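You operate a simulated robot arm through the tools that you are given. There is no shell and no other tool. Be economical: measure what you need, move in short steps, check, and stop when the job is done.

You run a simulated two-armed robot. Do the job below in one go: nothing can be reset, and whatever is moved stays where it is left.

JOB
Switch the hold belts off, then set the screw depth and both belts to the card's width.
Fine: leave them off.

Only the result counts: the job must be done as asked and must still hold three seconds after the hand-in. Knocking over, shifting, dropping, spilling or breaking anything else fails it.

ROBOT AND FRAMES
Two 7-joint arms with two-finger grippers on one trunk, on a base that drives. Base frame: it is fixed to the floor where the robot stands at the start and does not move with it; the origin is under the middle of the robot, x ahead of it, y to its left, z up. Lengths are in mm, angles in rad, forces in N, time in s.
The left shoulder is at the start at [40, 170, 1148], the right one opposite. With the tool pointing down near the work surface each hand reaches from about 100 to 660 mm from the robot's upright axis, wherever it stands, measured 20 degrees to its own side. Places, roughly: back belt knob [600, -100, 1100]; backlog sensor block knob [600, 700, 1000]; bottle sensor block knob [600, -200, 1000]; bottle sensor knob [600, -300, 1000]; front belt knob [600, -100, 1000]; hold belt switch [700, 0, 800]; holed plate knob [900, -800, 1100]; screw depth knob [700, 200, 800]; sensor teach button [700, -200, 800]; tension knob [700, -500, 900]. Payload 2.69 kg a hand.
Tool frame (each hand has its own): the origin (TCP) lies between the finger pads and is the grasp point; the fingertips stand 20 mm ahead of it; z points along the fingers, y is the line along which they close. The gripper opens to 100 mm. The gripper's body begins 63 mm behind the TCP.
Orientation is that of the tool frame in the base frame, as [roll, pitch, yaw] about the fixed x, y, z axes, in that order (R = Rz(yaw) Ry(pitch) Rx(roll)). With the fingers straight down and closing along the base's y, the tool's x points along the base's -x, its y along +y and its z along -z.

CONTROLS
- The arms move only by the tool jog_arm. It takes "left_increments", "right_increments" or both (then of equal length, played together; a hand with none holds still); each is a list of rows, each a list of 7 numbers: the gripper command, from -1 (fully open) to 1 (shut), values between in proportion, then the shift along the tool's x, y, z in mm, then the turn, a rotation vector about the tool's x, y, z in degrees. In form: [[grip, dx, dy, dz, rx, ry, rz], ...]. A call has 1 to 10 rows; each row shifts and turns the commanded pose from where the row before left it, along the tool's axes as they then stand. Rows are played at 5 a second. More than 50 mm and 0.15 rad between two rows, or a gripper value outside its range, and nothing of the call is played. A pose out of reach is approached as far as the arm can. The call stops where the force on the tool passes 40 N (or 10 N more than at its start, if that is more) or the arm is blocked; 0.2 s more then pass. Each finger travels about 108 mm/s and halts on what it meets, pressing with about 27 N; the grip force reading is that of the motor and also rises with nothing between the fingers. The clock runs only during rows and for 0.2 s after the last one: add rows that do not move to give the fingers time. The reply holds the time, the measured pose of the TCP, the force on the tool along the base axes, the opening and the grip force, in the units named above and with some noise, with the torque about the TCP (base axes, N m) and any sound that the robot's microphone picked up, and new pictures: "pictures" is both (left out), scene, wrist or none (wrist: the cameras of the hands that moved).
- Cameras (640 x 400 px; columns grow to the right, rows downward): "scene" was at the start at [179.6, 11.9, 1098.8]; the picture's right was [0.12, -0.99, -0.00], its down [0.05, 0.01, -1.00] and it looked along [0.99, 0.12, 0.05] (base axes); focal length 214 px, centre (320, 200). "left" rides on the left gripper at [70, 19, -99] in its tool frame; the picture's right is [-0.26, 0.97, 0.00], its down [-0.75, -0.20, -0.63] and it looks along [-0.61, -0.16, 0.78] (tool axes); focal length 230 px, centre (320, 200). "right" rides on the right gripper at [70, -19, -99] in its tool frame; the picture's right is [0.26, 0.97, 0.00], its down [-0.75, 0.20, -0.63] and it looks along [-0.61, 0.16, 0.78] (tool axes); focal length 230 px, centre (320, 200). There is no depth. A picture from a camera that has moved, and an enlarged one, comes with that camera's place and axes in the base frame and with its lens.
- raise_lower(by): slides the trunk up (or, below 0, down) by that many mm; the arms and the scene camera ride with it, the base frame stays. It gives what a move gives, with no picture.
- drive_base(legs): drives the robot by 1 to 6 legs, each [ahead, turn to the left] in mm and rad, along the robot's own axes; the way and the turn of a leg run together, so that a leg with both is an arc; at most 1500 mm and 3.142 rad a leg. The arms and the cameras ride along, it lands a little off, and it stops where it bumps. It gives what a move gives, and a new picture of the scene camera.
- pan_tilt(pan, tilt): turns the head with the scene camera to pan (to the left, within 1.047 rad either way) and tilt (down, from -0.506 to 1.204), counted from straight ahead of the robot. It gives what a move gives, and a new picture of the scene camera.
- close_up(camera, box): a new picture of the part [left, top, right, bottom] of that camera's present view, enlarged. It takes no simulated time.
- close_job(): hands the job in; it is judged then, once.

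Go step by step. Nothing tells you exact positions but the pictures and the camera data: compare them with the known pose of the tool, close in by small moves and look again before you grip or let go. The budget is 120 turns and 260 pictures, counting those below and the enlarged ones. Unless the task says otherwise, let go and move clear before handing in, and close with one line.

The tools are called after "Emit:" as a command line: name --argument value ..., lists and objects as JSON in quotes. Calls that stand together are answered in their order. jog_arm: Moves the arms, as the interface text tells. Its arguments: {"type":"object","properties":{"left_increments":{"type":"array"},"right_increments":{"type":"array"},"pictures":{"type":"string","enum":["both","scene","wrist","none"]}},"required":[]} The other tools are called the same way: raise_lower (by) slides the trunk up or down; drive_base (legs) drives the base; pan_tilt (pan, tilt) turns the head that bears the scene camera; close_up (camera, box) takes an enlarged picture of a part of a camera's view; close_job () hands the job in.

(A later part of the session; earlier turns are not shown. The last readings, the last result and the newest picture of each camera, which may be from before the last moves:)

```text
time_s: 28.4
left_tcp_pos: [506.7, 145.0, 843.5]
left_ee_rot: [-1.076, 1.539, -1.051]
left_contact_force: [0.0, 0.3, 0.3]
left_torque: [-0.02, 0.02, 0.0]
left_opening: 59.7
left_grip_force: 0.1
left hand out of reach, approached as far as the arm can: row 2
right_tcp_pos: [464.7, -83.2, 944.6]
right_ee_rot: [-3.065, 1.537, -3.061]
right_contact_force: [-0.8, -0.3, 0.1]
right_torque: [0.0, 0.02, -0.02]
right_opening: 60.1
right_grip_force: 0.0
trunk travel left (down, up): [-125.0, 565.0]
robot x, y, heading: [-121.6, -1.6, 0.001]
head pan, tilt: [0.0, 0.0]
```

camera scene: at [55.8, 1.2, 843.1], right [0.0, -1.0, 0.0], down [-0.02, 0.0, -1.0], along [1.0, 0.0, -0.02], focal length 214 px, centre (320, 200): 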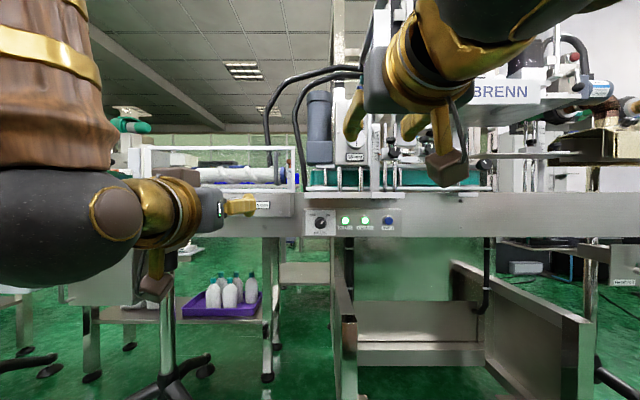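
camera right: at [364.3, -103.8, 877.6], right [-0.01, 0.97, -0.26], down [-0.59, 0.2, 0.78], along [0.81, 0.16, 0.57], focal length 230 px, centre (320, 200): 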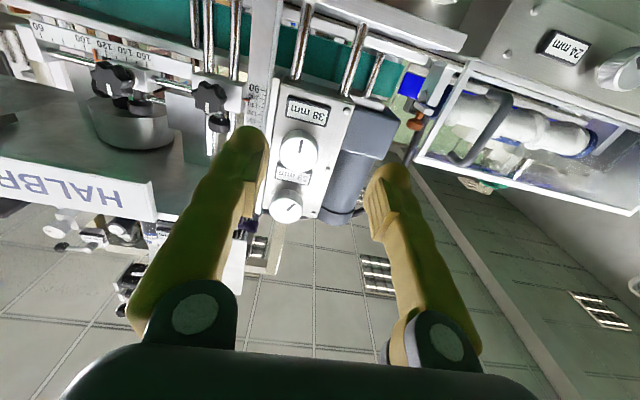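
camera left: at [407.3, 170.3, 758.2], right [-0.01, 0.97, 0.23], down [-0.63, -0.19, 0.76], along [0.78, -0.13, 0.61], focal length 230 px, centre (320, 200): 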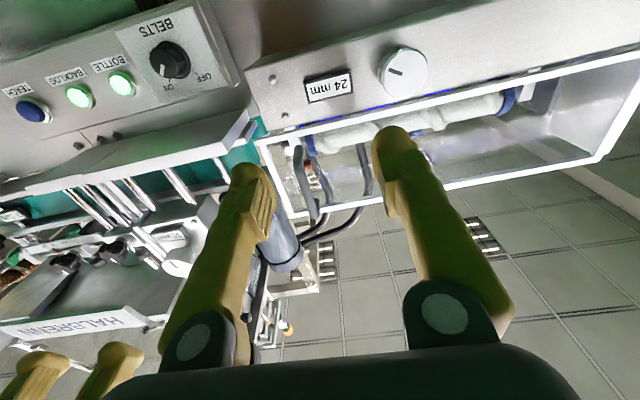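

Emit:
jog_arm --left_increments '[[-0.2, 5, 19.4, 10, 0, 0, 0], [-0.2, 5, 19.4, 10, 0, 0, 0], [-0.2, 5, 19.4, 10, 0, 0, 0], [-0.2, 5, 19.4, 10, 0, 0, 0], [-0.2, 5, 19.4, 10, 0, 0, 0], [-0.2, 0, 0, 0, 0, 0, 0]]' --right_increments '[[-0.2, 37, 16.5, 23, 0, 0, 0], [-0.2, 37, 16.5, 23, 0, 0, 0], [-0.2, 37, 16.5, 23, 0, 0, 0], [-0.2, 37, 16.5, 23, 0, 0, 0], [-0.2, 37, 16.5, 23, 0, 0, 0], [-0.2, 0, 0, 0, 0, 0, 0]]' --pictures "both"

```text
time_s: 29.8
left_tcp_pos: [556.9, 148.8, 829.6]
left_ee_rot: [-1.127, 1.542, -1.096]
left_contact_force: [0.4, -0.1, -0.8]
left_torque: [0.0, 0.0, -0.01]
left_opening: 59.9
left_grip_force: 0.1
left hand out of reach, approached as far as the arm can: row 1, 2, 3, 4, 5
right_tcp_pos: [575.2, -1.1, 757.0]
right_ee_rot: [-3.085, 1.535, -3.08]
right_contact_force: [0.0, 0.0, -0.5]
right_torque: [0.02, 0.02, 0.0]
right_opening: 59.9
right_grip_force: 0.0
trunk travel left (down, up): [-125.0, 565.0]
robot x, y, heading: [-122.3, -0.0, 0.005]
head pan, tilt: [0.0, 0.0]
camera scene: at [56.2, 1.4, 843.1], right [0.0, -1.0, 0.0], down [-0.02, 0.0, -1.0], along [1.0, 0.0, -0.02], focal length 214 px, centre (320, 200)
camera right: at [474.5, -21.9, 691.4], right [-0.01, 0.97, -0.26], down [-0.6, 0.2, 0.77], along [0.8, 0.17, 0.58], focal length 230 px, centre (320, 200)
camera left: at [458.1, 163.3, 757.4], right [-0.04, 0.97, 0.23], down [-0.63, -0.2, 0.75], along [0.77, -0.12, 0.62], focal length 230 px, centre (320, 200)
```

scene: 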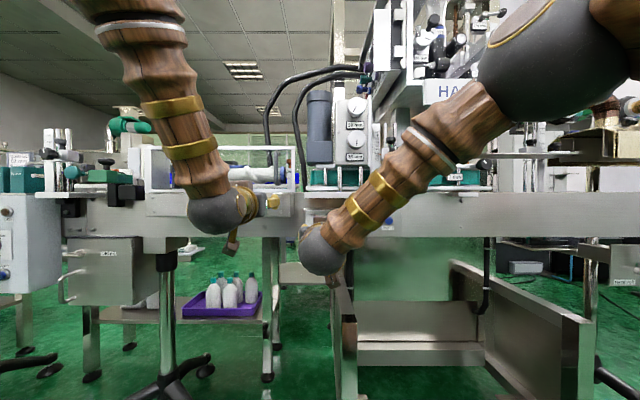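
right: 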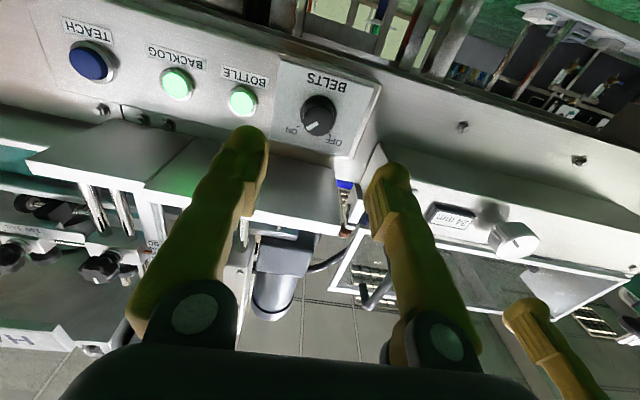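
left: 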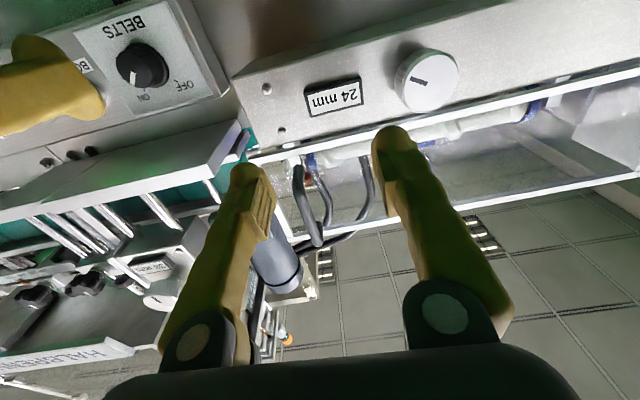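

The right hand is well placed at (575,-1,757), with the switch ahead at (720, 1, 761). I'll pre-rotate it 42° clockwise.

Emit:
jog_arm --right_increments '[[-0.2, -4, 2, 0, 0, -2, 0], [-0.2, 0, 0, 0, 0, 0, 8.4], [-0.2, 0, 0, 0, 0, 0, 8.4], [-0.2, 0, 0, 0, 0, 0, 8.4], [-0.2, 0, 0, 0, 0, 0, 8.4], [-0.2, 0, 0, 0, 0, 0, 8.4], [-0.2, 0, 0, 40, 0, 0, 0], [-0.2, 0, 0, 40, 0, 0, 0], [-0.2, 0, 0, 0, 0, 0, 0]]' --pictures "wrist"

```text
time_s: 31.8
left_tcp_pos: [556.2, 149.1, 830.7]
left_ee_rot: [-1.141, 1.54, -1.109]
left_contact_force: [0.5, 0.2, 0.4]
left_torque: [-0.02, -0.02, -0.04]
left_opening: 60.0
left_grip_force: 0.0
right_tcp_pos: [669.0, 24.0, 766.8]
right_ee_rot: [1.576, 0.839, 1.576]
right_contact_force: [0.3, 0.3, -1.0]
right_torque: [-0.03, -0.02, -0.01]
right_opening: 60.0
right_grip_force: 0.1
right hand out of reach, approached as far as the arm can: row 6
trunk travel left (down, up): [-125.0, 565.0]
robot x, y, heading: [-123.8, -0.2, 0.003]
head pan, tilt: [0.0, 0.0]
camera right: at [570.1, 55.2, 703.9], right [0.0, 0.89, 0.45], down [-0.63, -0.35, 0.69], along [0.78, -0.28, 0.56], focal length 230 px, centre (320, 200)
```

right: 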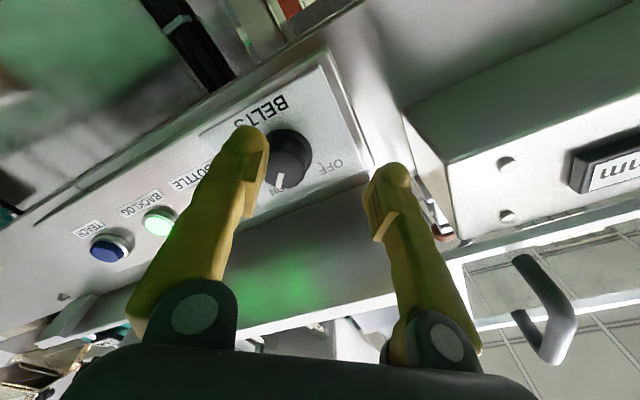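

The rotation shifted the hand to y=24; I'll correct that to centre on the switch.

Emit:
jog_arm --right_increments '[[-0.2, -5.5, -11, 0, 0, 0, 0], [-0.2, -5.5, -11, 0, 0, 0, 0], [-0.2, 0, 0, 0, 0, 0, 0], [-0.2, 0, 0, 0, 0, 0, 0]]' --pictures "wrist"

```text
time_s: 32.8
left_tcp_pos: [556.7, 149.5, 830.7]
left_ee_rot: [-1.12, 1.541, -1.087]
left_contact_force: [0.0, 0.2, 0.1]
left_torque: [0.01, 0.0, -0.01]
left_opening: 59.9
left_grip_force: 0.1
right_tcp_pos: [666.0, -4.7, 764.7]
right_ee_rot: [1.57, 0.84, 1.571]
right_contact_force: [0.4, -0.4, 0.4]
right_torque: [0.01, -0.01, 0.03]
right_opening: 59.9
right_grip_force: 0.0
trunk travel left (down, up): [-125.0, 565.0]
robot x, y, heading: [-119.7, -1.1, 0.006]
head pan, tilt: [0.0, 0.0]
camera right: at [565.6, 27.6, 700.4], right [0.0, 0.89, 0.45], down [-0.63, -0.35, 0.69], along [0.78, -0.28, 0.56], focal length 230 px, centre (320, 200)
```

right: 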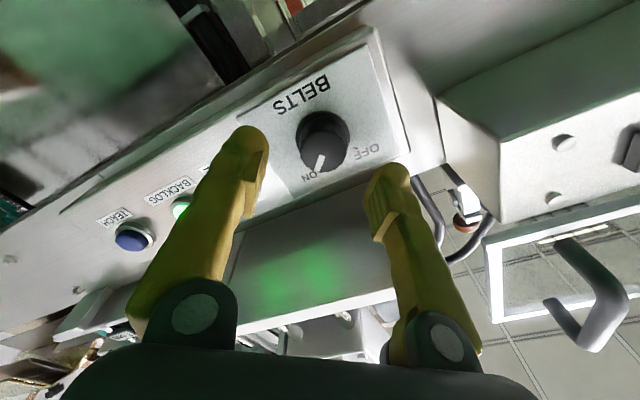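

Centred. Advancing toward the knob.

Emit:
jog_arm --right_increments '[[-0.2, 2, 1, 12, 0, 0, 0], [-0.2, 0, 0, 12, 0, 0, 0], [-0.2, 0, 0, 10, 0, 0, 0], [-0.2, 0, 0, 6, 0, 0, 0], [-0.2, 0, 0, 0, 0, 0, 0]]' --pictures "wrist"

```text
time_s: 34.0
left_tcp_pos: [555.7, 150.0, 829.8]
left_ee_rot: [-1.118, 1.54, -1.085]
left_contact_force: [-0.6, -0.1, 0.3]
left_torque: [-0.03, 0.02, -0.03]
left_opening: 60.1
left_grip_force: 0.1
right_tcp_pos: [680.5, -9.3, 763.6]
right_ee_rot: [1.574, 0.842, 1.573]
right_contact_force: [0.2, -0.1, 0.3]
right_torque: [0.0, -0.02, 0.02]
right_opening: 59.8
right_grip_force: 0.0
right hand out of reach, approached as far as the arm can: row 1, 2, 3, 4
trunk travel left (down, up): [-125.0, 565.0]
robot x, y, heading: [-122.1, -3.7, 0.003]
head pan, tilt: [0.0, 0.0]
camera right: at [581.2, 23.4, 699.6], right [0.0, 0.89, 0.45], down [-0.63, -0.35, 0.69], along [0.78, -0.28, 0.56], focal length 230 px, centre (320, 200)
```

right: 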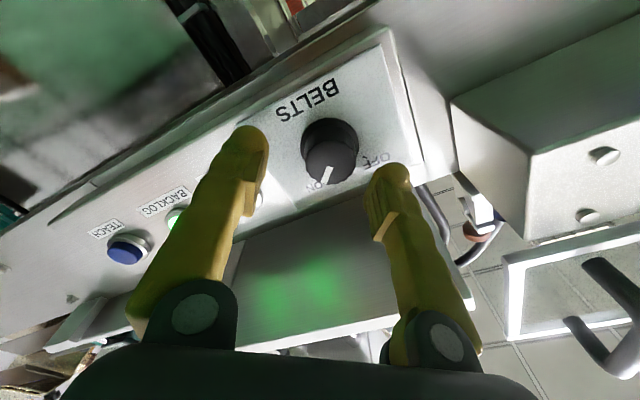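

Out of reach now by ~25 mm. I'll retract, drive 50 mm ahead, and approach again.

Emit:
jog_arm --right_increments '[[-0.2, 0, 0, -40, 0, 0, 0], [-0.2, 0, 0, -35, 0, 0, 0], [-0.2, 0, 0, 0, 0, 0, 0]]' --left_increments '[[-0.2, 0, 0, -20, 0, 0, 0], [-0.2, 0, 0, -20, 0, 0, 0], [-0.2, 0, 0, 0, 0, 0, 0]]' --pictures "none"

Emit:
drive_base --legs '[[50, 0]]'

```text
time_s: 34.8
left_tcp_pos: [517.2, 141.2, 830.9]
left_ee_rot: [-1.076, 1.54, -1.054]
left_contact_force: [0.0, -0.2, 0.0]
left_torque: [0.0, 0.01, -0.02]
left_opening: 60.0
left_grip_force: 0.1
left hand out of reach, approached as far as the arm can: row 1
right_tcp_pos: [606.4, 7.1, 782.1]
right_ee_rot: [1.584, 0.843, 1.574]
right_contact_force: [0.3, 0.6, -0.1]
right_torque: [0.02, -0.04, -0.02]
right_opening: 60.0
right_grip_force: 0.1
right hand out of reach, approached as far as the arm can: row 1, 2
trunk travel left (down, up): [-125.0, 565.0]
robot x, y, heading: [-122.0, 0.2, 0.001]
head pan, tilt: [0.0, 0.0]
```

```text
time_s: 35.8
left_tcp_pos: [568.4, 141.7, 829.4]
left_ee_rot: [-1.089, 1.541, -1.067]
left_contact_force: [-0.3, 0.0, -1.2]
left_torque: [0.01, -0.01, -0.02]
left_opening: 59.9
left_grip_force: 0.1
right_tcp_pos: [657.5, 6.6, 780.5]
right_ee_rot: [1.586, 0.845, 1.575]
right_contact_force: [0.2, 0.0, 0.6]
right_torque: [-0.01, -0.01, 0.02]
right_opening: 60.3
right_grip_force: 0.1
trunk travel left (down, up): [-125.0, 565.0]
robot x, y, heading: [-73.8, 1.2, -0.001]
head pan, tilt: [0.0, 0.0]
camera scene: at [106.8, 1.3, 843.0], right [0.0, -1.0, 0.0], down [-0.02, 0.0, -1.0], along [1.0, 0.0, -0.02], focal length 214 px, centre (320, 200)
```

scene: 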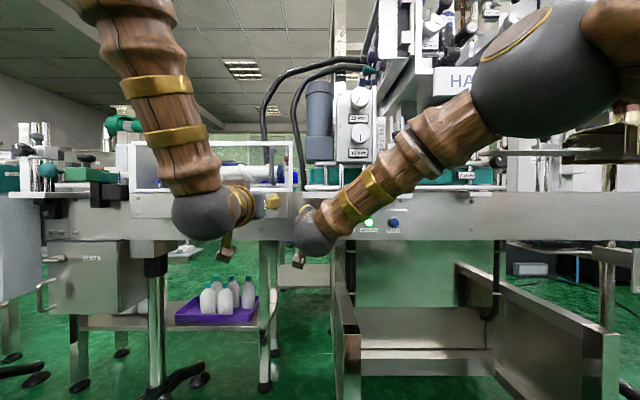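

The wrist seems near its bend limit with the shoulder so high. Lowering the trunk by 110 mm should ease this.

Emit:
raise_lower --by -110

Emit:
jog_arm --right_increments '[[-0.2, -16, 8.5, 0, 0, 0, 0], [-0.2, -16, 8.5, 0, 0, 0, 0], [-0.2, -16, 8.5, 0, 0, 0, 0], [-0.2, -16, 8.5, 0, 0, 0, 0], [-0.2, 0, 0, 0, 0, 0, 0]]' --pictures "wrist"

```text
time_s: 37.2
left_tcp_pos: [555.2, 140.1, 730.5]
left_ee_rot: [-0.733, 1.528, -0.709]
left_contact_force: [0.3, -0.1, -0.1]
left_torque: [-0.01, 0.01, 0.03]
left_opening: 60.1
left_grip_force: 0.0
right_tcp_pos: [644.5, 7.0, 682.3]
right_ee_rot: [1.562, 0.846, 1.558]
right_contact_force: [-0.7, 0.5, 0.1]
right_torque: [-0.02, 0.0, 0.02]
right_opening: 60.1
right_grip_force: 0.1
trunk travel left (down, up): [-15.0, 675.0]
robot x, y, heading: [-67.8, -4.7, -0.003]
head pan, tilt: [0.0, 0.0]
```

```text
time_s: 38.4
left_tcp_pos: [556.6, 141.2, 729.6]
left_ee_rot: [-0.732, 1.528, -0.711]
left_contact_force: [0.1, 1.2, -0.1]
left_torque: [-0.02, -0.03, 0.01]
left_opening: 60.2
left_grip_force: 0.1
right_tcp_pos: [644.3, -9.6, 753.8]
right_ee_rot: [1.56, 0.847, 1.558]
right_contact_force: [-0.2, 0.2, -1.1]
right_torque: [0.01, -0.01, -0.06]
right_opening: 60.1
right_grip_force: 0.1
trunk travel left (down, up): [-15.0, 675.0]
robot x, y, heading: [-71.4, 0.3, 0.003]
head pan, tilt: [0.0, 0.0]
camera right: at [545.7, 23.0, 688.4], right [0.0, 0.89, 0.45], down [-0.64, -0.35, 0.69], along [0.77, -0.29, 0.57], focal length 230 px, centre (320, 200)
```

right: 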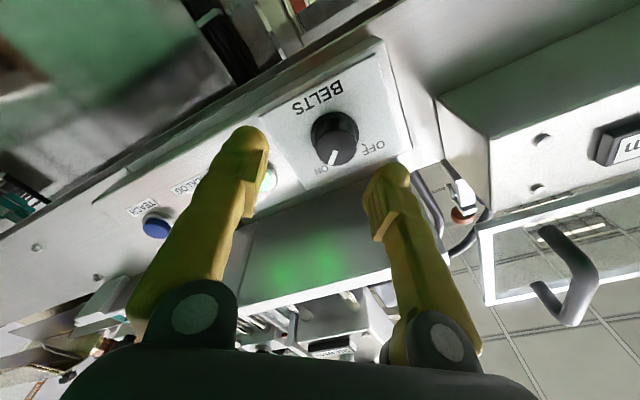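

No reach complaints now. Correct y/z by (+9, +7) and advance in steps.

Emit:
jog_arm --right_increments '[[-0.2, 1, 11, 0, 0, 0, 0], [-0.2, 0, 0, 15, 0, 0, 0], [-0.2, 0, 0, 15, 0, 0, 0], [-0.2, 0, 0, 12, 0, 0, 0], [-0.2, 0, 0, 0, 0, 0, 0]]' --pictures "wrist"

```text
time_s: 39.6
left_tcp_pos: [556.0, 141.6, 730.4]
left_ee_rot: [-0.736, 1.529, -0.712]
left_contact_force: [-1.0, -0.4, 0.1]
left_torque: [0.01, 0.0, 0.03]
left_opening: 59.6
left_grip_force: 0.1
right_tcp_pos: [686.0, 0.4, 759.9]
right_ee_rot: [1.562, 0.845, 1.558]
right_contact_force: [0.0, -0.3, -0.3]
right_torque: [0.01, 0.01, -0.02]
right_opening: 60.0
right_grip_force: 0.1
trunk travel left (down, up): [-15.0, 675.0]
robot x, y, heading: [-71.4, 1.7, -0.0]
head pan, tilt: [0.0, 0.0]
camera right: at [588.2, 31.9, 695.9], right [0.0, 0.89, 0.45], down [-0.64, -0.35, 0.69], along [0.77, -0.29, 0.57], focal length 230 px, centre (320, 200)
```

right: 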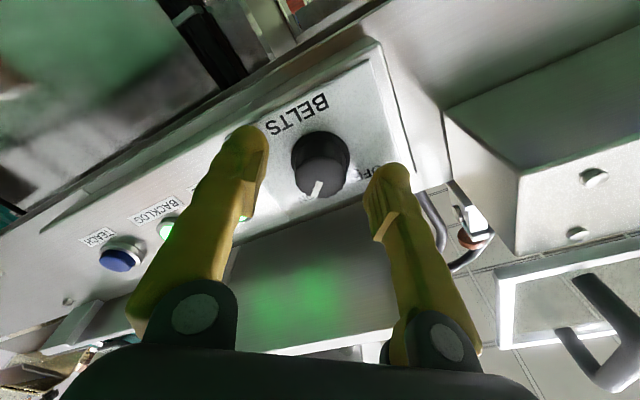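

Tracking is exact now. Advance 18 mm more.

Emit:
jog_arm --right_increments '[[-0.2, 0, 0, 7, 0, 0, 0], [-0.2, 0, 0, 7, 0, 0, 0], [-0.2, 0, 0, 4, 0, 0, 0], [-0.2, 0, 0, 0, 0, 0, 0]]' --pictures "wrist"

```text
time_s: 40.3
left_tcp_pos: [543.1, 141.4, 741.4]
left_ee_rot: [-0.519, 1.512, -0.499]
left_contact_force: [0.5, 0.3, -0.5]
left_torque: [0.01, 0.04, 0.0]
left_opening: 60.0
left_grip_force: 0.0
right_tcp_pos: [691.7, 1.6, 771.5]
right_ee_rot: [1.54, 0.844, 1.541]
right_contact_force: [-0.3, 0.0, 0.0]
right_torque: [0.01, 0.0, -0.02]
right_opening: 60.3
right_grip_force: 0.0
trunk travel left (down, up): [-15.0, 675.0]
robot x, y, heading: [-69.0, -2.7, -0.003]
head pan, tilt: [0.0, 0.0]
stopped in row 3 (right hand): the force on the tool passed its limit at 50 N (the readings are from after the stop); the commanded pose is now the measured one
camera right: at [594.3, 34.0, 705.6], right [0.0, 0.89, 0.45], down [-0.65, -0.34, 0.68], along [0.76, -0.29, 0.58], focal length 230 px, centre (320, 200)
```

right: 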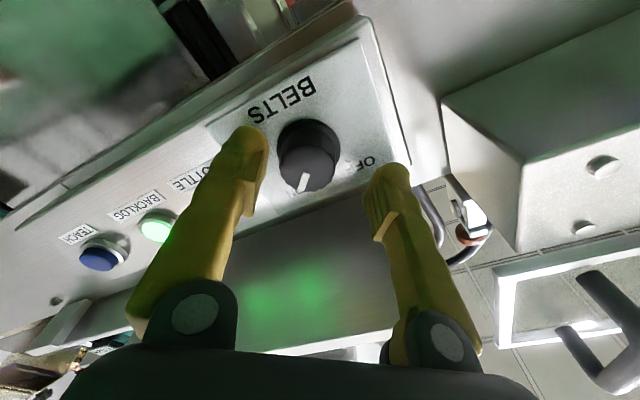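

The fingertips touched the panel at x≈720, so the knob stands proud toward me and is already between the fingers. I'll re-centre, stay ~5 mm off the panel and close.

Emit:
jog_arm --right_increments '[[-0.2, 6.8, -7.4, 0, 0, 0, 0], [-0.2, 0, 0, 2, 0, 0, 0], [0.1, 0, 0, 0, 0, 0, 0], [0.4, 0, 0, 0, 0, 0, 0], [0.6, 0, 0, 0, 0, 0, 0], [0.6, 0, 0, 0, 0, 0, 0]]' --pictures "wrist"

```text
time_s: 41.7
left_tcp_pos: [543.7, 142.5, 741.6]
left_ee_rot: [-0.538, 1.514, -0.518]
left_contact_force: [-0.5, -0.3, 0.0]
left_torque: [0.0, -0.01, 0.0]
left_opening: 60.0
left_grip_force: 0.1
right_tcp_pos: [695.2, 1.8, 760.1]
right_ee_rot: [1.541, 0.844, 1.543]
right_contact_force: [3.8, 2.1, 1.2]
right_torque: [-0.06, 0.02, 0.01]
right_opening: 30.9
right_grip_force: 44.8
trunk travel left (down, up): [-15.0, 675.0]
robot x, y, heading: [-71.0, -0.5, 0.0]
head pan, tilt: [0.0, 0.0]
camera right: at [597.3, 32.7, 694.3], right [0.0, 0.89, 0.45], down [-0.65, -0.34, 0.68], along [0.76, -0.29, 0.58], focal length 230 px, centre (320, 200)
```

right: 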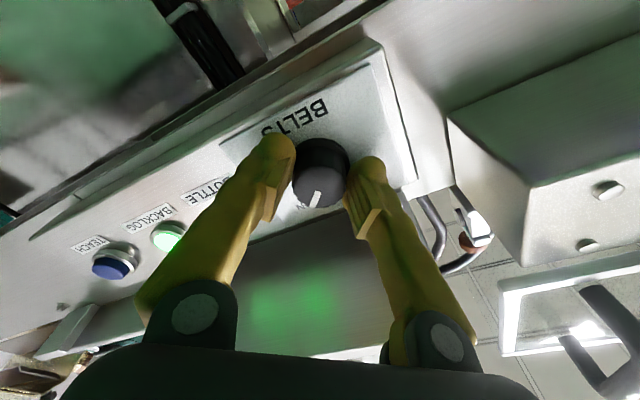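

Gripped: opening 31 mm, 45 N. Now turn counter-clockwise (−z) in steps.

Emit:
jog_arm --right_increments '[[0.8, 0, 0, 0, 0, 0, -8.4], [0.8, 0, 0, 0, 0, 0, -8.4], [0.8, 0, 0, 0, 0, 0, -8.4], [0.8, 0, 0, 0, 0, 0, -8.4], [0.8, 0, 0, 0, 0, 0, -8.4], [0.8, 0, 0, 0, 0, 0, 0]]' --pictures "wrist"

```text
time_s: 43.1
left_tcp_pos: [542.9, 140.3, 741.5]
left_ee_rot: [-0.51, 1.514, -0.492]
left_contact_force: [-0.4, 0.6, -0.1]
left_torque: [0.04, 0.03, -0.01]
left_opening: 60.0
left_grip_force: 0.1
right_tcp_pos: [695.2, -0.9, 759.4]
right_ee_rot: [-0.427, 1.55, -0.434]
right_contact_force: [-15.7, -12.0, -2.5]
right_torque: [0.03, -0.12, -0.26]
right_opening: 30.4
right_grip_force: 45.4
trunk travel left (down, up): [-15.0, 675.0]
robot x, y, heading: [-65.9, -1.2, 0.001]
head pan, tilt: [0.0, 0.0]
camera right: at [597.2, -19.9, 688.9], right [0.01, 0.96, -0.27], down [-0.64, 0.21, 0.74], along [0.77, 0.16, 0.62], focal length 230 px, centre (320, 200)
```

right: 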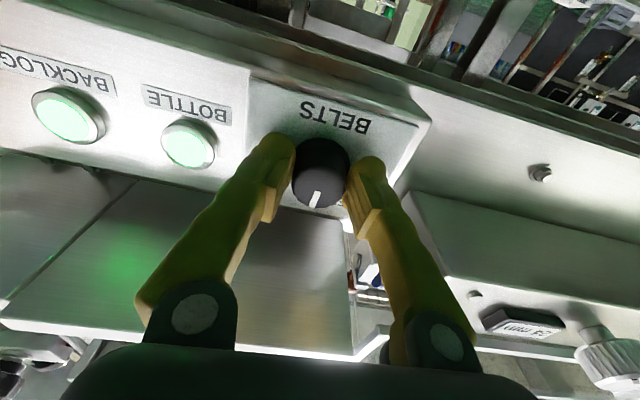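

The knob turns with the fingers (pointer now about vertical). Continue another ~46°.

Emit:
jog_arm --right_increments '[[0.8, 0, 0, 0, 0, 0, -8.4], [0.8, 0, 0, 0, 0, 0, -8.4], [0.8, 0, 0, 0, 0, 0, -8.4], [0.8, 0, 0, 0, 0, 0, -8.4], [0.8, 0, 0, 0, 0, 0, -8.4], [0.8, 0, 0, 0, 0, 0, -5], [0.8, 0, 0, 0, 0, 0, 0]]' --pictures "wrist"

```text
time_s: 43.6
left_tcp_pos: [536.0, 143.2, 746.9]
left_ee_rot: [-0.482, 1.505, -0.462]
left_contact_force: [-0.2, -0.5, 0.9]
left_torque: [-0.01, -0.05, 0.03]
left_opening: 60.2
left_grip_force: 0.0
right_tcp_pos: [690.9, -3.5, 750.7]
right_ee_rot: [-1.66, 1.403, -1.661]
right_contact_force: [33.9, 42.4, -24.0]
right_torque: [-0.57, 0.11, 0.41]
right_opening: 29.5
right_grip_force: 44.5
trunk travel left (down, up): [-15.0, 675.0]
robot x, y, heading: [-71.3, 0.2, 0.003]
head pan, tilt: [0.0, 0.0]
stopped in row 2 (right hand): the force on the tool passed its limit at 49 N (the readings are from after the stop); the commanded pose is now the measured one
camera right: at [590.9, -33.3, 686.9], right [0.0, 0.91, -0.42], down [-0.62, 0.32, 0.72], along [0.79, 0.26, 0.56], focal length 230 px, centre (320, 200)
```

right: 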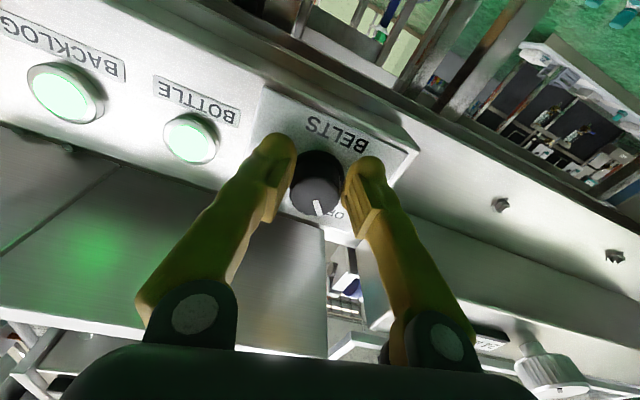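

Side force built up from arm drift. I'll release, re-centre and look.

Emit:
jog_arm --right_increments '[[0.0, 0, 0, 0, 0, 0, 0], [-0.2, 0, 0, 0, 0, 0, 0], [-0.2, 0, 0, 0, 0, 0, 0]]' --pictures "wrist"

```text
time_s: 44.4
left_tcp_pos: [532.2, 141.6, 750.4]
left_ee_rot: [-0.416, 1.501, -0.394]
left_contact_force: [0.0, 0.1, 1.1]
left_torque: [-0.01, -0.01, 0.0]
left_opening: 60.1
left_grip_force: 0.0
right_tcp_pos: [688.8, -10.0, 768.4]
right_ee_rot: [-1.451, 1.413, -1.471]
right_contact_force: [-0.5, 0.6, -0.3]
right_torque: [0.0, -0.02, -0.05]
right_opening: 59.9
right_grip_force: 0.2
trunk travel left (down, up): [-15.0, 675.0]
robot x, y, heading: [-74.5, 2.6, 0.001]
head pan, tilt: [0.0, 0.0]
camera right: at [591.0, -37.9, 702.3], right [0.02, 0.91, -0.41], down [-0.64, 0.33, 0.7], along [0.77, 0.24, 0.59], focal length 230 px, centre (320, 200)
```

right: 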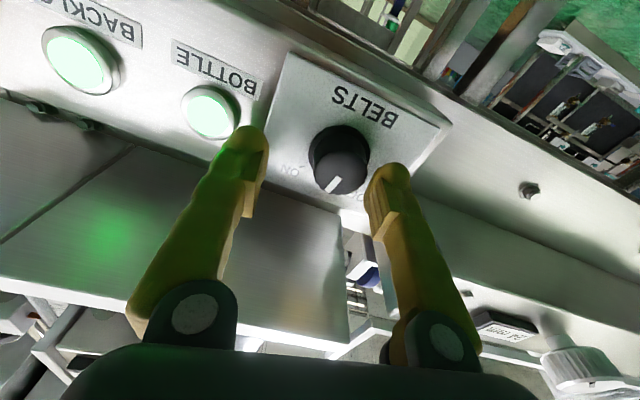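

The pointer is about vertical, halfway. Re-centre, regrip and continue the turn.

Emit:
jog_arm --right_increments '[[-0.2, 6, 11, 0, 0, 0, 0], [-0.2, 0, 0, 5, 0, 0, 0], [-0.2, 0, 0, 0, 0, 0, 0], [0.2, 0, 0, 0, 0, 0, 0], [0.5, 0, 0, 0, 0, 0, 0], [0.6, 0, 0, 0, 0, 0, 0]]' --pictures "wrist"

```text
time_s: 45.8
left_tcp_pos: [532.2, 142.6, 749.8]
left_ee_rot: [-0.451, 1.502, -0.431]
left_contact_force: [0.4, 0.6, -0.3]
left_torque: [0.01, -0.01, 0.02]
left_opening: 60.3
left_grip_force: 0.0
right_tcp_pos: [698.1, -4.3, 762.0]
right_ee_rot: [-1.464, 1.411, -1.486]
right_contact_force: [7.5, 26.8, -0.4]
right_torque: [0.02, -0.22, 0.25]
right_opening: 39.2
right_grip_force: 14.2
trunk travel left (down, up): [-15.0, 675.0]
robot x, y, heading: [-70.6, -1.5, -0.002]
head pan, tilt: [0.0, 0.0]
camera right: at [598.3, -32.5, 694.8], right [0.03, 0.91, -0.41], down [-0.63, 0.33, 0.7], along [0.77, 0.24, 0.59], focal length 230 px, centre (320, 200)
```

right: 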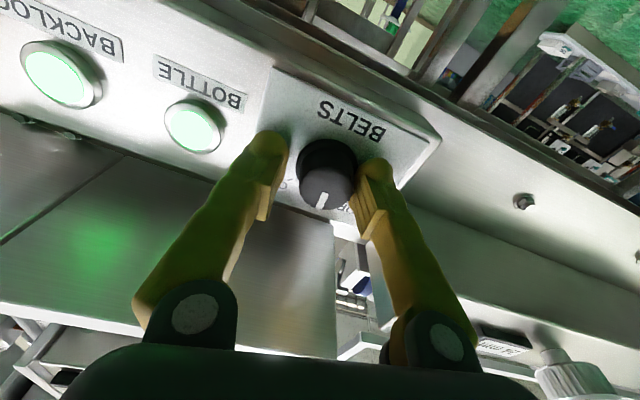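

One finger touches first; shift ~4 mm left and finish closing, then turn.

Emit:
jog_arm --right_increments '[[0.1, 0, 4, -3, 0, 0, 0], [0.4, 0, 0, 0, 0, 0, 0], [0.7, 0, 0, 0, 0, 0, 0], [0.8, 0, 0, 0, 0, 0, -6], [0.8, 0, 0, 0, 0, 0, -6], [0.8, 0, 0, 0, 0, 0, -6]]' --pictures "wrist"

```text
time_s: 46.8
left_tcp_pos: [520.7, 143.3, 757.9]
left_ee_rot: [-0.374, 1.489, -0.357]
left_contact_force: [0.4, -0.5, -0.2]
left_torque: [0.0, 0.03, 0.03]
left_opening: 60.1
left_grip_force: 0.0
right_tcp_pos: [690.6, -13.6, 746.4]
right_ee_rot: [-1.693, 1.378, -1.723]
right_contact_force: [7.9, 41.1, -34.1]
right_torque: [-1.08, -0.05, 0.77]
right_opening: 44.6
right_grip_force: 26.3
trunk travel left (down, up): [-15.0, 675.0]
robot x, y, heading: [-68.9, 0.2, 0.005]
head pan, tilt: [0.0, 0.0]
stopped in row 4 (right hand): the force on the tool passed its limit at 47 N (the readings are from after the stop); the commanded pose is now the measured one
camera right: at [587.4, -42.2, 684.5], right [0.02, 0.9, -0.44], down [-0.6, 0.36, 0.71], along [0.8, 0.25, 0.55], focal length 230 px, centre (320, 200)
```

right: 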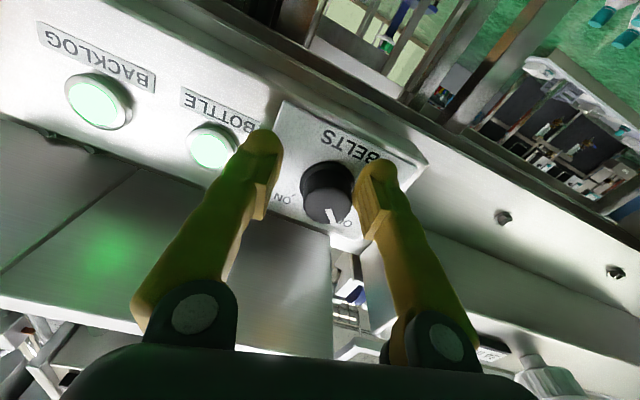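

Rotation past vertical makes the arm drift, while +42°→0° worked well. I'll open, back off, pre-rotate clockwise again and re-grip there.

Emit:
jog_arm --right_increments '[[0.0, 0, 0, 0, 0, 0, 0], [-0.2, 0, 0, -15, 0, 0, 0], [-0.2, 0, 0, -15, 0, 0, 8.4], [-0.2, 0, 0, 0, 0, 0, 8.4], [-0.2, 0, 0, 0, 0, 0, 8.4], [-0.2, 0, 0, 0, 0, 0, 8.4], [-0.2, 0, 0, 0, 0, 0, 8.4], [-0.2, 0, 0, 0, 0, 0, 8.4], [-0.2, 0, 0, 0, 0, 0, 0]]' --pictures "wrist"

```text
time_s: 48.8
left_tcp_pos: [519.4, 140.5, 760.5]
left_ee_rot: [-0.332, 1.486, -0.314]
left_contact_force: [-0.2, 0.1, 0.6]
left_torque: [-0.02, 0.0, 0.02]
left_opening: 60.0
left_grip_force: 0.1
right_tcp_pos: [656.0, -8.5, 772.9]
right_ee_rot: [1.53, 0.876, 1.511]
right_contact_force: [-0.9, -0.6, -0.1]
right_torque: [0.0, 0.01, 0.03]
right_opening: 60.0
right_grip_force: 0.0
trunk travel left (down, up): [-15.0, 675.0]
robot x, y, heading: [-70.1, 1.3, -0.001]
head pan, tilt: [0.0, 0.0]
camera right: at [558.5, 25.1, 705.4], right [0.02, 0.91, 0.42], down [-0.66, -0.31, 0.69], along [0.75, -0.29, 0.59], focal length 230 px, centre (320, 200)
```

right: 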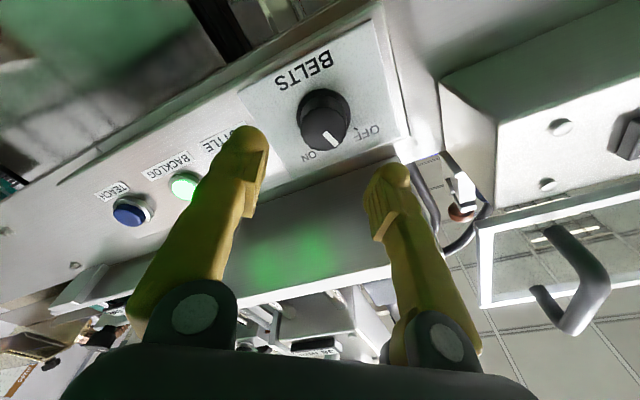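

Pointer now slightly past vertical toward OFF. Re-centre and straighten at +40° roll, then approach.

Emit:
jog_arm --right_increments '[[-0.2, 16, -1, 0, 0, 2.2, 0], [-0.2, 0, 0, 0, 0, 0, 0], [-0.2, 0, 0, 18, 0, 0, 0], [-0.2, 0, 0, 12, 0, 0, 0], [-0.2, 0, 0, 0, 0, 0, 0]]' --pictures "wrist"

```text
time_s: 50.0
left_tcp_pos: [520.3, 140.6, 760.1]
left_ee_rot: [-0.335, 1.487, -0.316]
left_contact_force: [0.2, -0.2, 0.8]
left_torque: [0.01, -0.02, 0.01]
left_opening: 60.1
left_grip_force: 0.1
right_tcp_pos: [686.5, 1.9, 759.4]
right_ee_rot: [1.575, 0.879, 1.571]
right_contact_force: [0.2, -0.4, -0.3]
right_torque: [0.0, 0.01, -0.02]
right_opening: 60.0
right_grip_force: 0.2
trunk travel left (down, up): [-15.0, 675.0]
robot x, y, heading: [-73.6, -2.2, 0.002]
head pan, tilt: [0.0, 0.0]
camera right: at [586.1, 32.4, 695.2], right [0.01, 0.91, 0.42], down [-0.63, -0.32, 0.71], along [0.78, -0.27, 0.57], focal length 230 px, centre (320, 200)
```

right: 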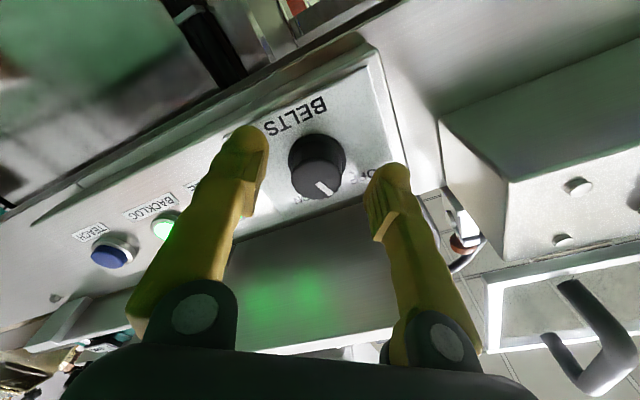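

Well centred at (686.5, 2, 759). Move in 6 mm, close, and turn back 40° in steps.

Emit:
jog_arm --right_increments '[[-0.2, 0, 0, 6, 0, 0, 0], [0.1, 0, 0, 0, 0, 0, 0], [0.4, 0, 0, 0, 0, 0, 0], [0.7, 0, 0, 0, 0, 0, 0], [0.8, 0, 0, 0, 0, 0, -8], [0.8, 0, 0, 0, 0, 0, -8], [0.8, 0, 0, 0, 0, 0, -8], [0.8, 0, 0, 0, 0, 0, -8], [0.8, 0, 0, 0, 0, 0, -8], [0.8, 0, 0, 0, 0, 0, 0]]' --pictures "wrist"

```text
time_s: 52.1
left_tcp_pos: [521.1, 139.7, 759.6]
left_ee_rot: [-0.309, 1.487, -0.292]
left_contact_force: [0.4, -0.2, -0.2]
left_torque: [-0.01, 0.0, -0.01]
left_opening: 60.0
left_grip_force: 0.1
right_tcp_pos: [693.9, -0.4, 757.1]
right_ee_rot: [-2.49, 1.563, -2.496]
right_contact_force: [-11.1, -27.6, -15.9]
right_torque: [0.38, 0.36, -0.39]
right_opening: 30.6
right_grip_force: 44.9
trunk travel left (down, up): [-15.0, 675.0]
robot x, y, heading: [-72.2, -2.6, 0.001]
head pan, tilt: [0.0, 0.0]
camera right: at [593.4, -19.6, 688.8], right [0.01, 0.96, -0.26], down [-0.62, 0.21, 0.75], along [0.78, 0.16, 0.6], focal length 230 px, centre (320, 200)
```

right: 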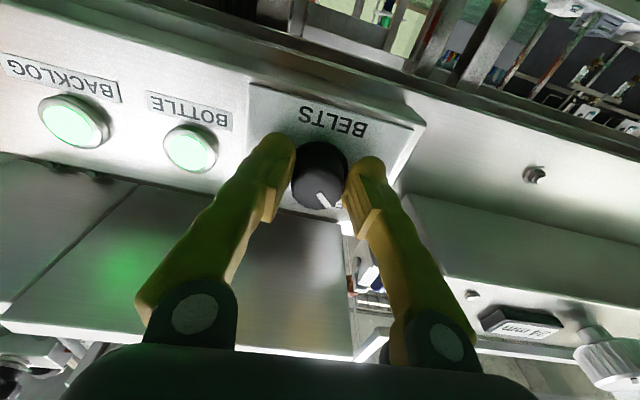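

The pointer now leans toward OFF. Release, back off and check.

Emit:
jog_arm --right_increments '[[0.2, 0, 0, 0, 0, 0, 0], [-0.2, 0, 0, -10, 0, 0, 0], [-0.2, 0, 0, -30, 0, 0, 0], [-0.2, 0, 0, -30, 0, 0, 0], [-0.2, 0, 0, 0, 0, 0, 0]]' --pictures "none"

Emit:
close_up --camera "right" --box '[240, 60, 400, 180]'

```text
time_s: 53.4
left_tcp_pos: [519.3, 141.5, 761.6]
left_ee_rot: [-0.332, 1.485, -0.315]
left_contact_force: [-0.5, 0.3, 0.3]
left_torque: [-0.03, -0.01, -0.02]
left_opening: 60.2
left_grip_force: 0.0
right_tcp_pos: [621.7, -5.1, 756.4]
right_ee_rot: [-3.123, 1.56, -3.138]
right_contact_force: [0.2, -0.4, 0.3]
right_torque: [-0.02, -0.01, 0.02]
right_opening: 59.9
right_grip_force: 0.1
trunk travel left (down, up): [-15.0, 675.0]
robot x, y, heading: [-71.6, 2.1, 0.001]
head pan, tilt: [0.0, 0.0]
```

```text
3.33 times, centred on (320, 120) of right
camera zoom: at [522.2, -22.6, 687.8], right [0.01, 0.97, -0.26], down [-0.62, 0.21, 0.76], along [0.79, 0.15, 0.6], focal length 767 px, centre (320, 467)
```

zoom: 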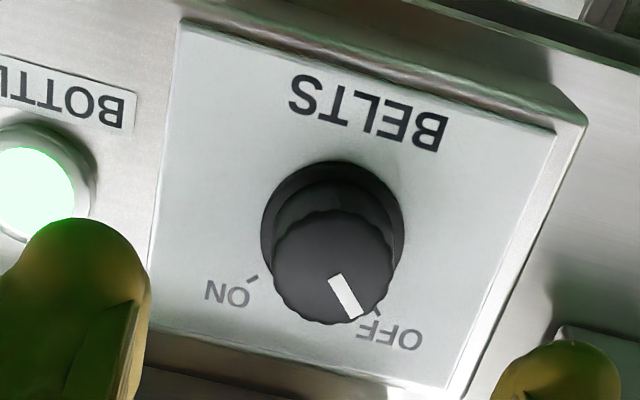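

The pointer seems aligned with the OFF mark. I'll clear the right hand and verify with the scene camera.

Emit:
jog_arm --right_increments '[[-0.2, 0, 0, -40, 0, 0, 0], [-0.2, 0, -25, -40, 0, 0, 0], [-0.2, 0, -45, 0, 0, 0, 0], [-0.2, 0, -45, 0, 0, 0, 0], [-0.2, 0, -45, 0, 0, 0, 0], [-0.2, 0, -45, 0, 0, 0, 0], [-0.2, 0, 0, 0, 0, 0, 0]]' --pictures "scene"

Emit:
close_up --camera "scene" --box '[285, 200, 365, 250]'

```text
time_s: 55.0
left_tcp_pos: [520.2, 140.5, 760.9]
left_ee_rot: [-0.334, 1.485, -0.317]
left_contact_force: [0.7, 0.7, 0.2]
left_torque: [-0.02, -0.02, 0.02]
left_opening: 59.7
left_grip_force: 0.0
right_tcp_pos: [536.4, -160.8, 768.1]
right_ee_rot: [-2.321, 1.562, -2.352]
right_contact_force: [0.6, -0.3, -0.5]
right_torque: [-0.03, 0.01, -0.06]
right_opening: 60.0
right_grip_force: 0.1
right hand out of reach, approached as far as the arm can: row 5, 6
trunk travel left (down, up): [-15.0, 675.0]
robot x, y, heading: [-72.6, -2.7, -0.003]
head pan, tilt: [0.0, 0.0]
camera scene: at [104.5, 1.4, 733.1], right [0.0, -1.0, 0.0], down [-0.02, 0.0, -1.0], along [1.0, 0.0, -0.02], focal length 214 px, centre (320, 200)
```

scene: 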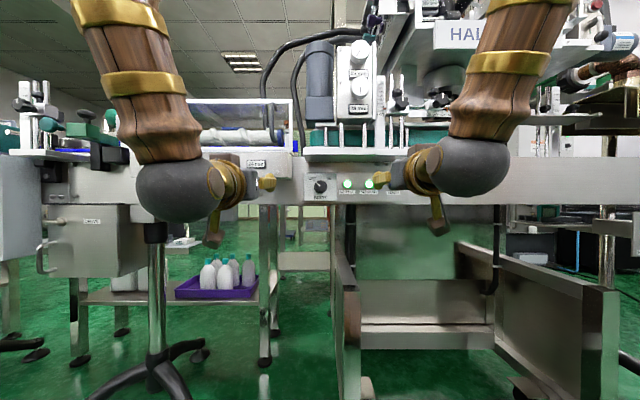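

```text
8.00 times, centred on (325, 225) of scene
camera zoom: at [104.5, 1.4, 733.1], right [0.0, -1.0, 0.0], down [-0.02, 0.0, -1.0], along [1.0, 0.0, -0.02], focal length 1716 px, centre (280, 0)
```

zoom: 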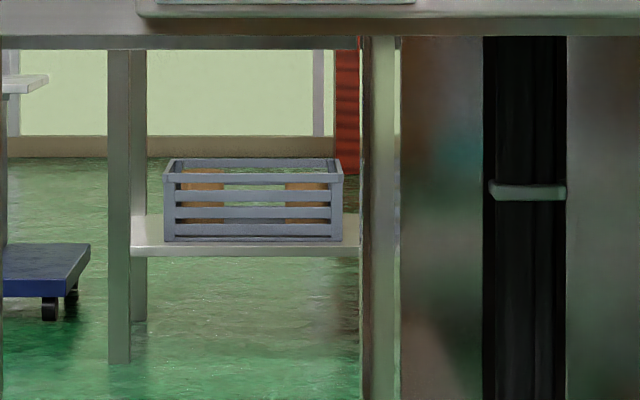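

Emit:
close_up --camera "scene" --box '[296, 168, 344, 208]'

```text
10.00 times, centred on (320, 188) of scene
camera zoom: at [104.5, 1.4, 733.1], right [0.0, -1.0, 0.0], down [-0.02, 0.0, -1.0], along [1.0, 0.0, -0.02], focal length 2145 px, centre (320, 320)
```

zoom: 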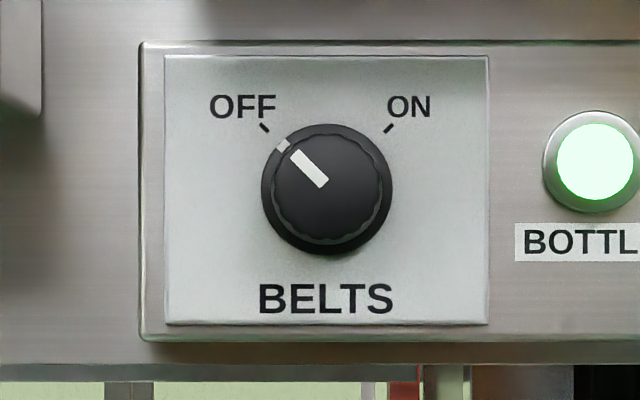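

The switch is OFF. Next the screw knob at (655, 242, 816): I'll try the left hand from here at the lowered trunk.

Emit:
jog_arm --left_increments '[[-0.2, 0, 0, 0, 0, -4.5, 0], [-0.2, -8, 15, 10, 0, 0, 0], [-0.2, -8, 15, 10, 0, 0, 0], [-0.2, -8, 15, 10, 0, 0, 0], [-0.2, -8, 15, 10, 0, 0, 0], [-0.2, -8, 15, 10, 0, 0, 0], [-0.2, -8, 15, 10, 0, 0, 0], [-0.2, 0, 0, 0, 0, 0, 0]]' --pictures "wrist"

```text
time_s: 56.8
left_tcp_pos: [563.4, 152.7, 828.0]
left_ee_rot: [-0.179, 1.41, -0.146]
left_contact_force: [-0.9, 0.0, -0.4]
left_torque: [-0.04, -0.01, -0.01]
left_opening: 60.0
left_grip_force: 0.1
left hand out of reach, approached as far as the arm can: row 2, 3, 4, 5, 6, 7
right_tcp_pos: [536.1, -161.1, 767.9]
right_ee_rot: [-2.324, 1.561, -2.356]
right_contact_force: [-0.3, -0.3, 0.7]
right_torque: [-0.03, 0.01, 0.03]
right_opening: 60.0
right_grip_force: 0.1
trunk travel left (down, up): [-15.0, 675.0]
robot x, y, heading: [-73.0, 1.7, -0.001]
head pan, tilt: [0.0, 0.0]
camera left: at [477.2, 167.0, 741.5], right [-0.07, 0.97, 0.23], down [-0.73, -0.2, 0.65], along [0.68, -0.12, 0.73], focal length 230 px, centre (320, 200)
```

left: 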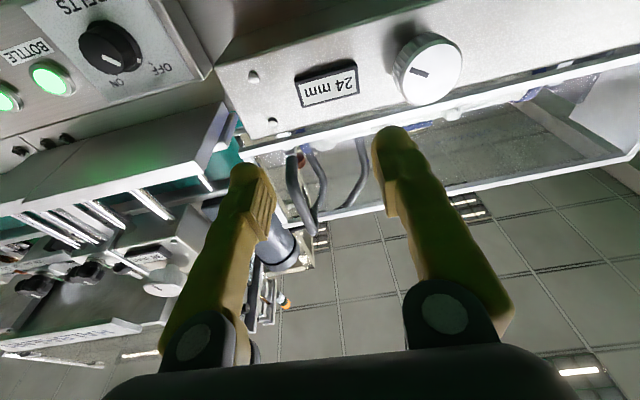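

The left arm's reach ends near y=150, so the base must shift left. First I'll back up a bit and look behind before reversing further.

Emit:
drive_base --legs '[[-120, 0]]'

Emit:
pan_tilt --pan 1.04 --tilt 0.5

Emit:
drive_base --legs '[[0, 0.9]]'

```text
time_s: 58.0
left_tcp_pos: [445.1, 153.8, 828.0]
left_ee_rot: [-0.182, 1.411, -0.15]
left_contact_force: [0.5, -0.4, 0.1]
left_torque: [0.0, -0.01, -0.02]
left_opening: 60.2
left_grip_force: 0.1
right_tcp_pos: [418.0, -161.7, 768.0]
right_ee_rot: [-2.336, 1.559, -2.371]
right_contact_force: [-0.5, 0.1, -0.5]
right_torque: [0.01, 0.0, 0.0]
right_opening: 60.2
right_grip_force: 0.0
trunk travel left (down, up): [-15.0, 675.0]
robot x, y, heading: [-189.8, -2.9, -0.001]
head pan, tilt: [0.0, 0.0]
camera scene: at [-14.5, 1.1, 733.1], right [0.0, -1.0, 0.0], down [-0.02, 0.0, -1.0], along [1.0, 0.0, -0.02], focal length 214 px, centre (320, 200)
```

scene: 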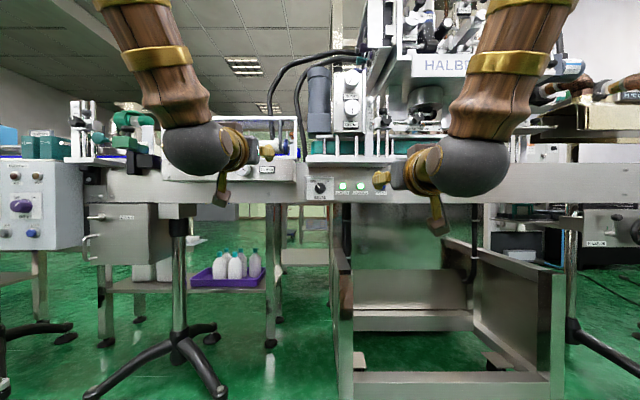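

```text
time_s: 59.3
left_tcp_pos: [432.6, 152.0, 837.5]
left_ee_rot: [-0.166, 1.395, -0.137]
left_contact_force: [-0.8, 0.0, 0.5]
left_torque: [-0.01, 0.01, 0.01]
left_opening: 60.2
left_grip_force: 0.0
right_tcp_pos: [404.9, -162.5, 777.1]
right_ee_rot: [-0.702, 1.559, -0.737]
right_contact_force: [0.3, -0.2, 0.2]
right_torque: [0.02, -0.01, -0.02]
right_opening: 60.2
right_grip_force: 0.1
trunk travel left (down, up): [-15.0, 675.0]
robot x, y, heading: [-190.5, 2.3, -0.0]
head pan, tilt: [1.04, 0.499]
camera scene: at [-59.3, 79.6, 687.8], right [0.86, -0.51, -0.01], down [-0.26, -0.41, -0.87], along [0.44, 0.76, -0.49], focal length 214 px, centre (320, 200)
```

scene: 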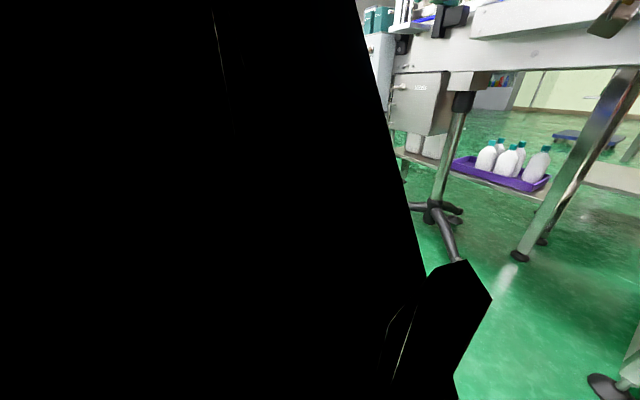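

```text
time_s: 62.1
left_tcp_pos: [72.1, 585.0, 837.8]
left_ee_rot: [-0.168, 1.395, 0.779]
left_contact_force: [0.4, 0.4, 0.8]
left_torque: [-0.01, -0.01, 0.0]
left_opening: 59.9
left_grip_force: 0.0
right_tcp_pos: [303.3, 372.2, 777.8]
right_ee_rot: [-0.712, 1.559, 0.166]
right_contact_force: [-0.5, 0.9, 0.0]
right_torque: [-0.01, 0.05, 0.03]
right_opening: 60.0
right_grip_force: 0.1
trunk travel left (down, up): [-15.0, 675.0]
robot x, y, heading: [-188.2, -2.3, 0.911]
head pan, tilt: [1.04, 0.499]
camera scene: at [-166.3, 148.2, 687.7], right [0.93, 0.37, -0.01], down [0.17, -0.46, -0.87], along [-0.33, 0.81, -0.49], focal length 214 px, centre (320, 200)
```

scene: 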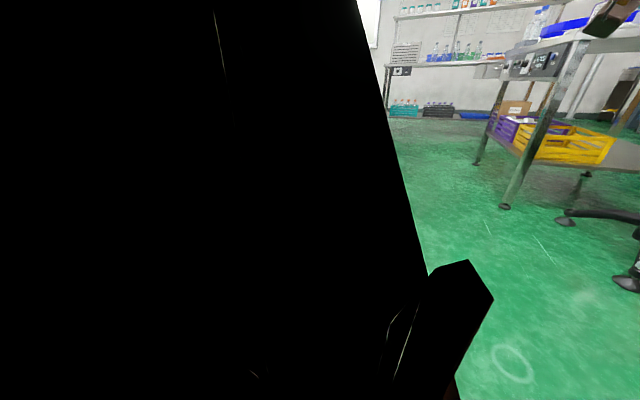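

The floor there is clear. I'll drive forward along this heading to shift left, then turn back to face the machine.

Emit:
drive_base --legs '[[190, 0], [0, -0.911]]'

Emit:
pan_tilt --pan 0.0 --tilt 0.0

```text
time_s: 66.0
left_tcp_pos: [542.2, 302.3, 848.1]
left_ee_rot: [-0.155, 1.381, -0.124]
left_contact_force: [-0.1, -0.2, -1.4]
left_torque: [-0.01, 0.0, -0.02]
left_opening: 59.9
left_grip_force: 0.0
right_tcp_pos: [515.3, -10.8, 786.7]
right_ee_rot: [-0.287, 1.545, -0.325]
right_contact_force: [-0.3, -0.2, 0.0]
right_torque: [-0.02, -0.01, 0.0]
right_opening: 60.1
right_grip_force: 0.0
trunk travel left (down, up): [-15.0, 675.0]
robot x, y, heading: [-68.3, 153.8, -0.008]
head pan, tilt: [1.04, 0.499]
camera scene: at [63.2, 232.6, 687.7], right [0.86, -0.51, -0.01], down [-0.26, -0.41, -0.87], along [0.44, 0.76, -0.49], focal length 214 px, centre (320, 200)
```

scene: 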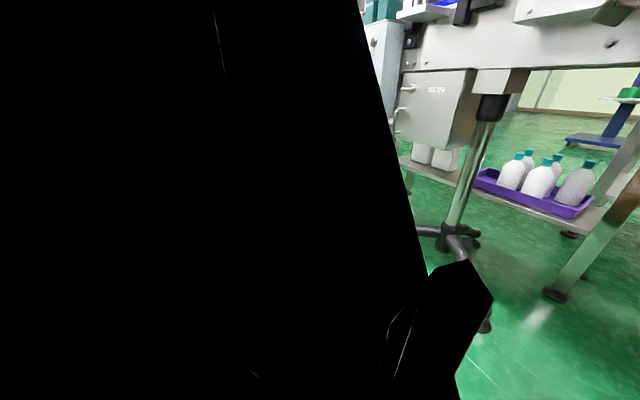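

```text
time_s: 67.3
left_tcp_pos: [528.3, 302.9, 857.0]
left_ee_rot: [-0.143, 1.364, -0.113]
left_contact_force: [-0.3, 0.2, 0.5]
left_torque: [0.01, 0.02, 0.0]
left_opening: 60.0
left_grip_force: 0.0
right_tcp_pos: [502.6, -12.2, 795.8]
right_ee_rot: [-0.17, 1.528, -0.21]
right_contact_force: [0.5, 0.0, 0.4]
right_torque: [0.02, -0.01, -0.01]
right_opening: 59.8
right_grip_force: 0.0
trunk travel left (down, up): [-15.0, 675.0]
robot x, y, heading: [-70.1, 154.0, -0.003]
head pan, tilt: [0.0, 0.0]
camera scene: at [107.6, 154.0, 733.1], right [0.0, -1.0, 0.0], down [-0.02, 0.0, -1.0], along [1.0, 0.0, -0.02], focal length 214 px, centre (320, 200)
```

scene: 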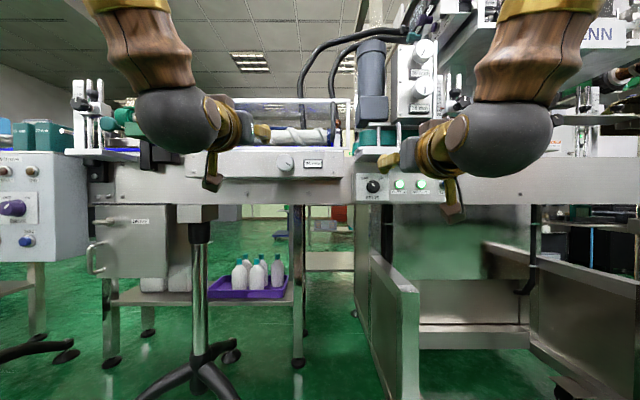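

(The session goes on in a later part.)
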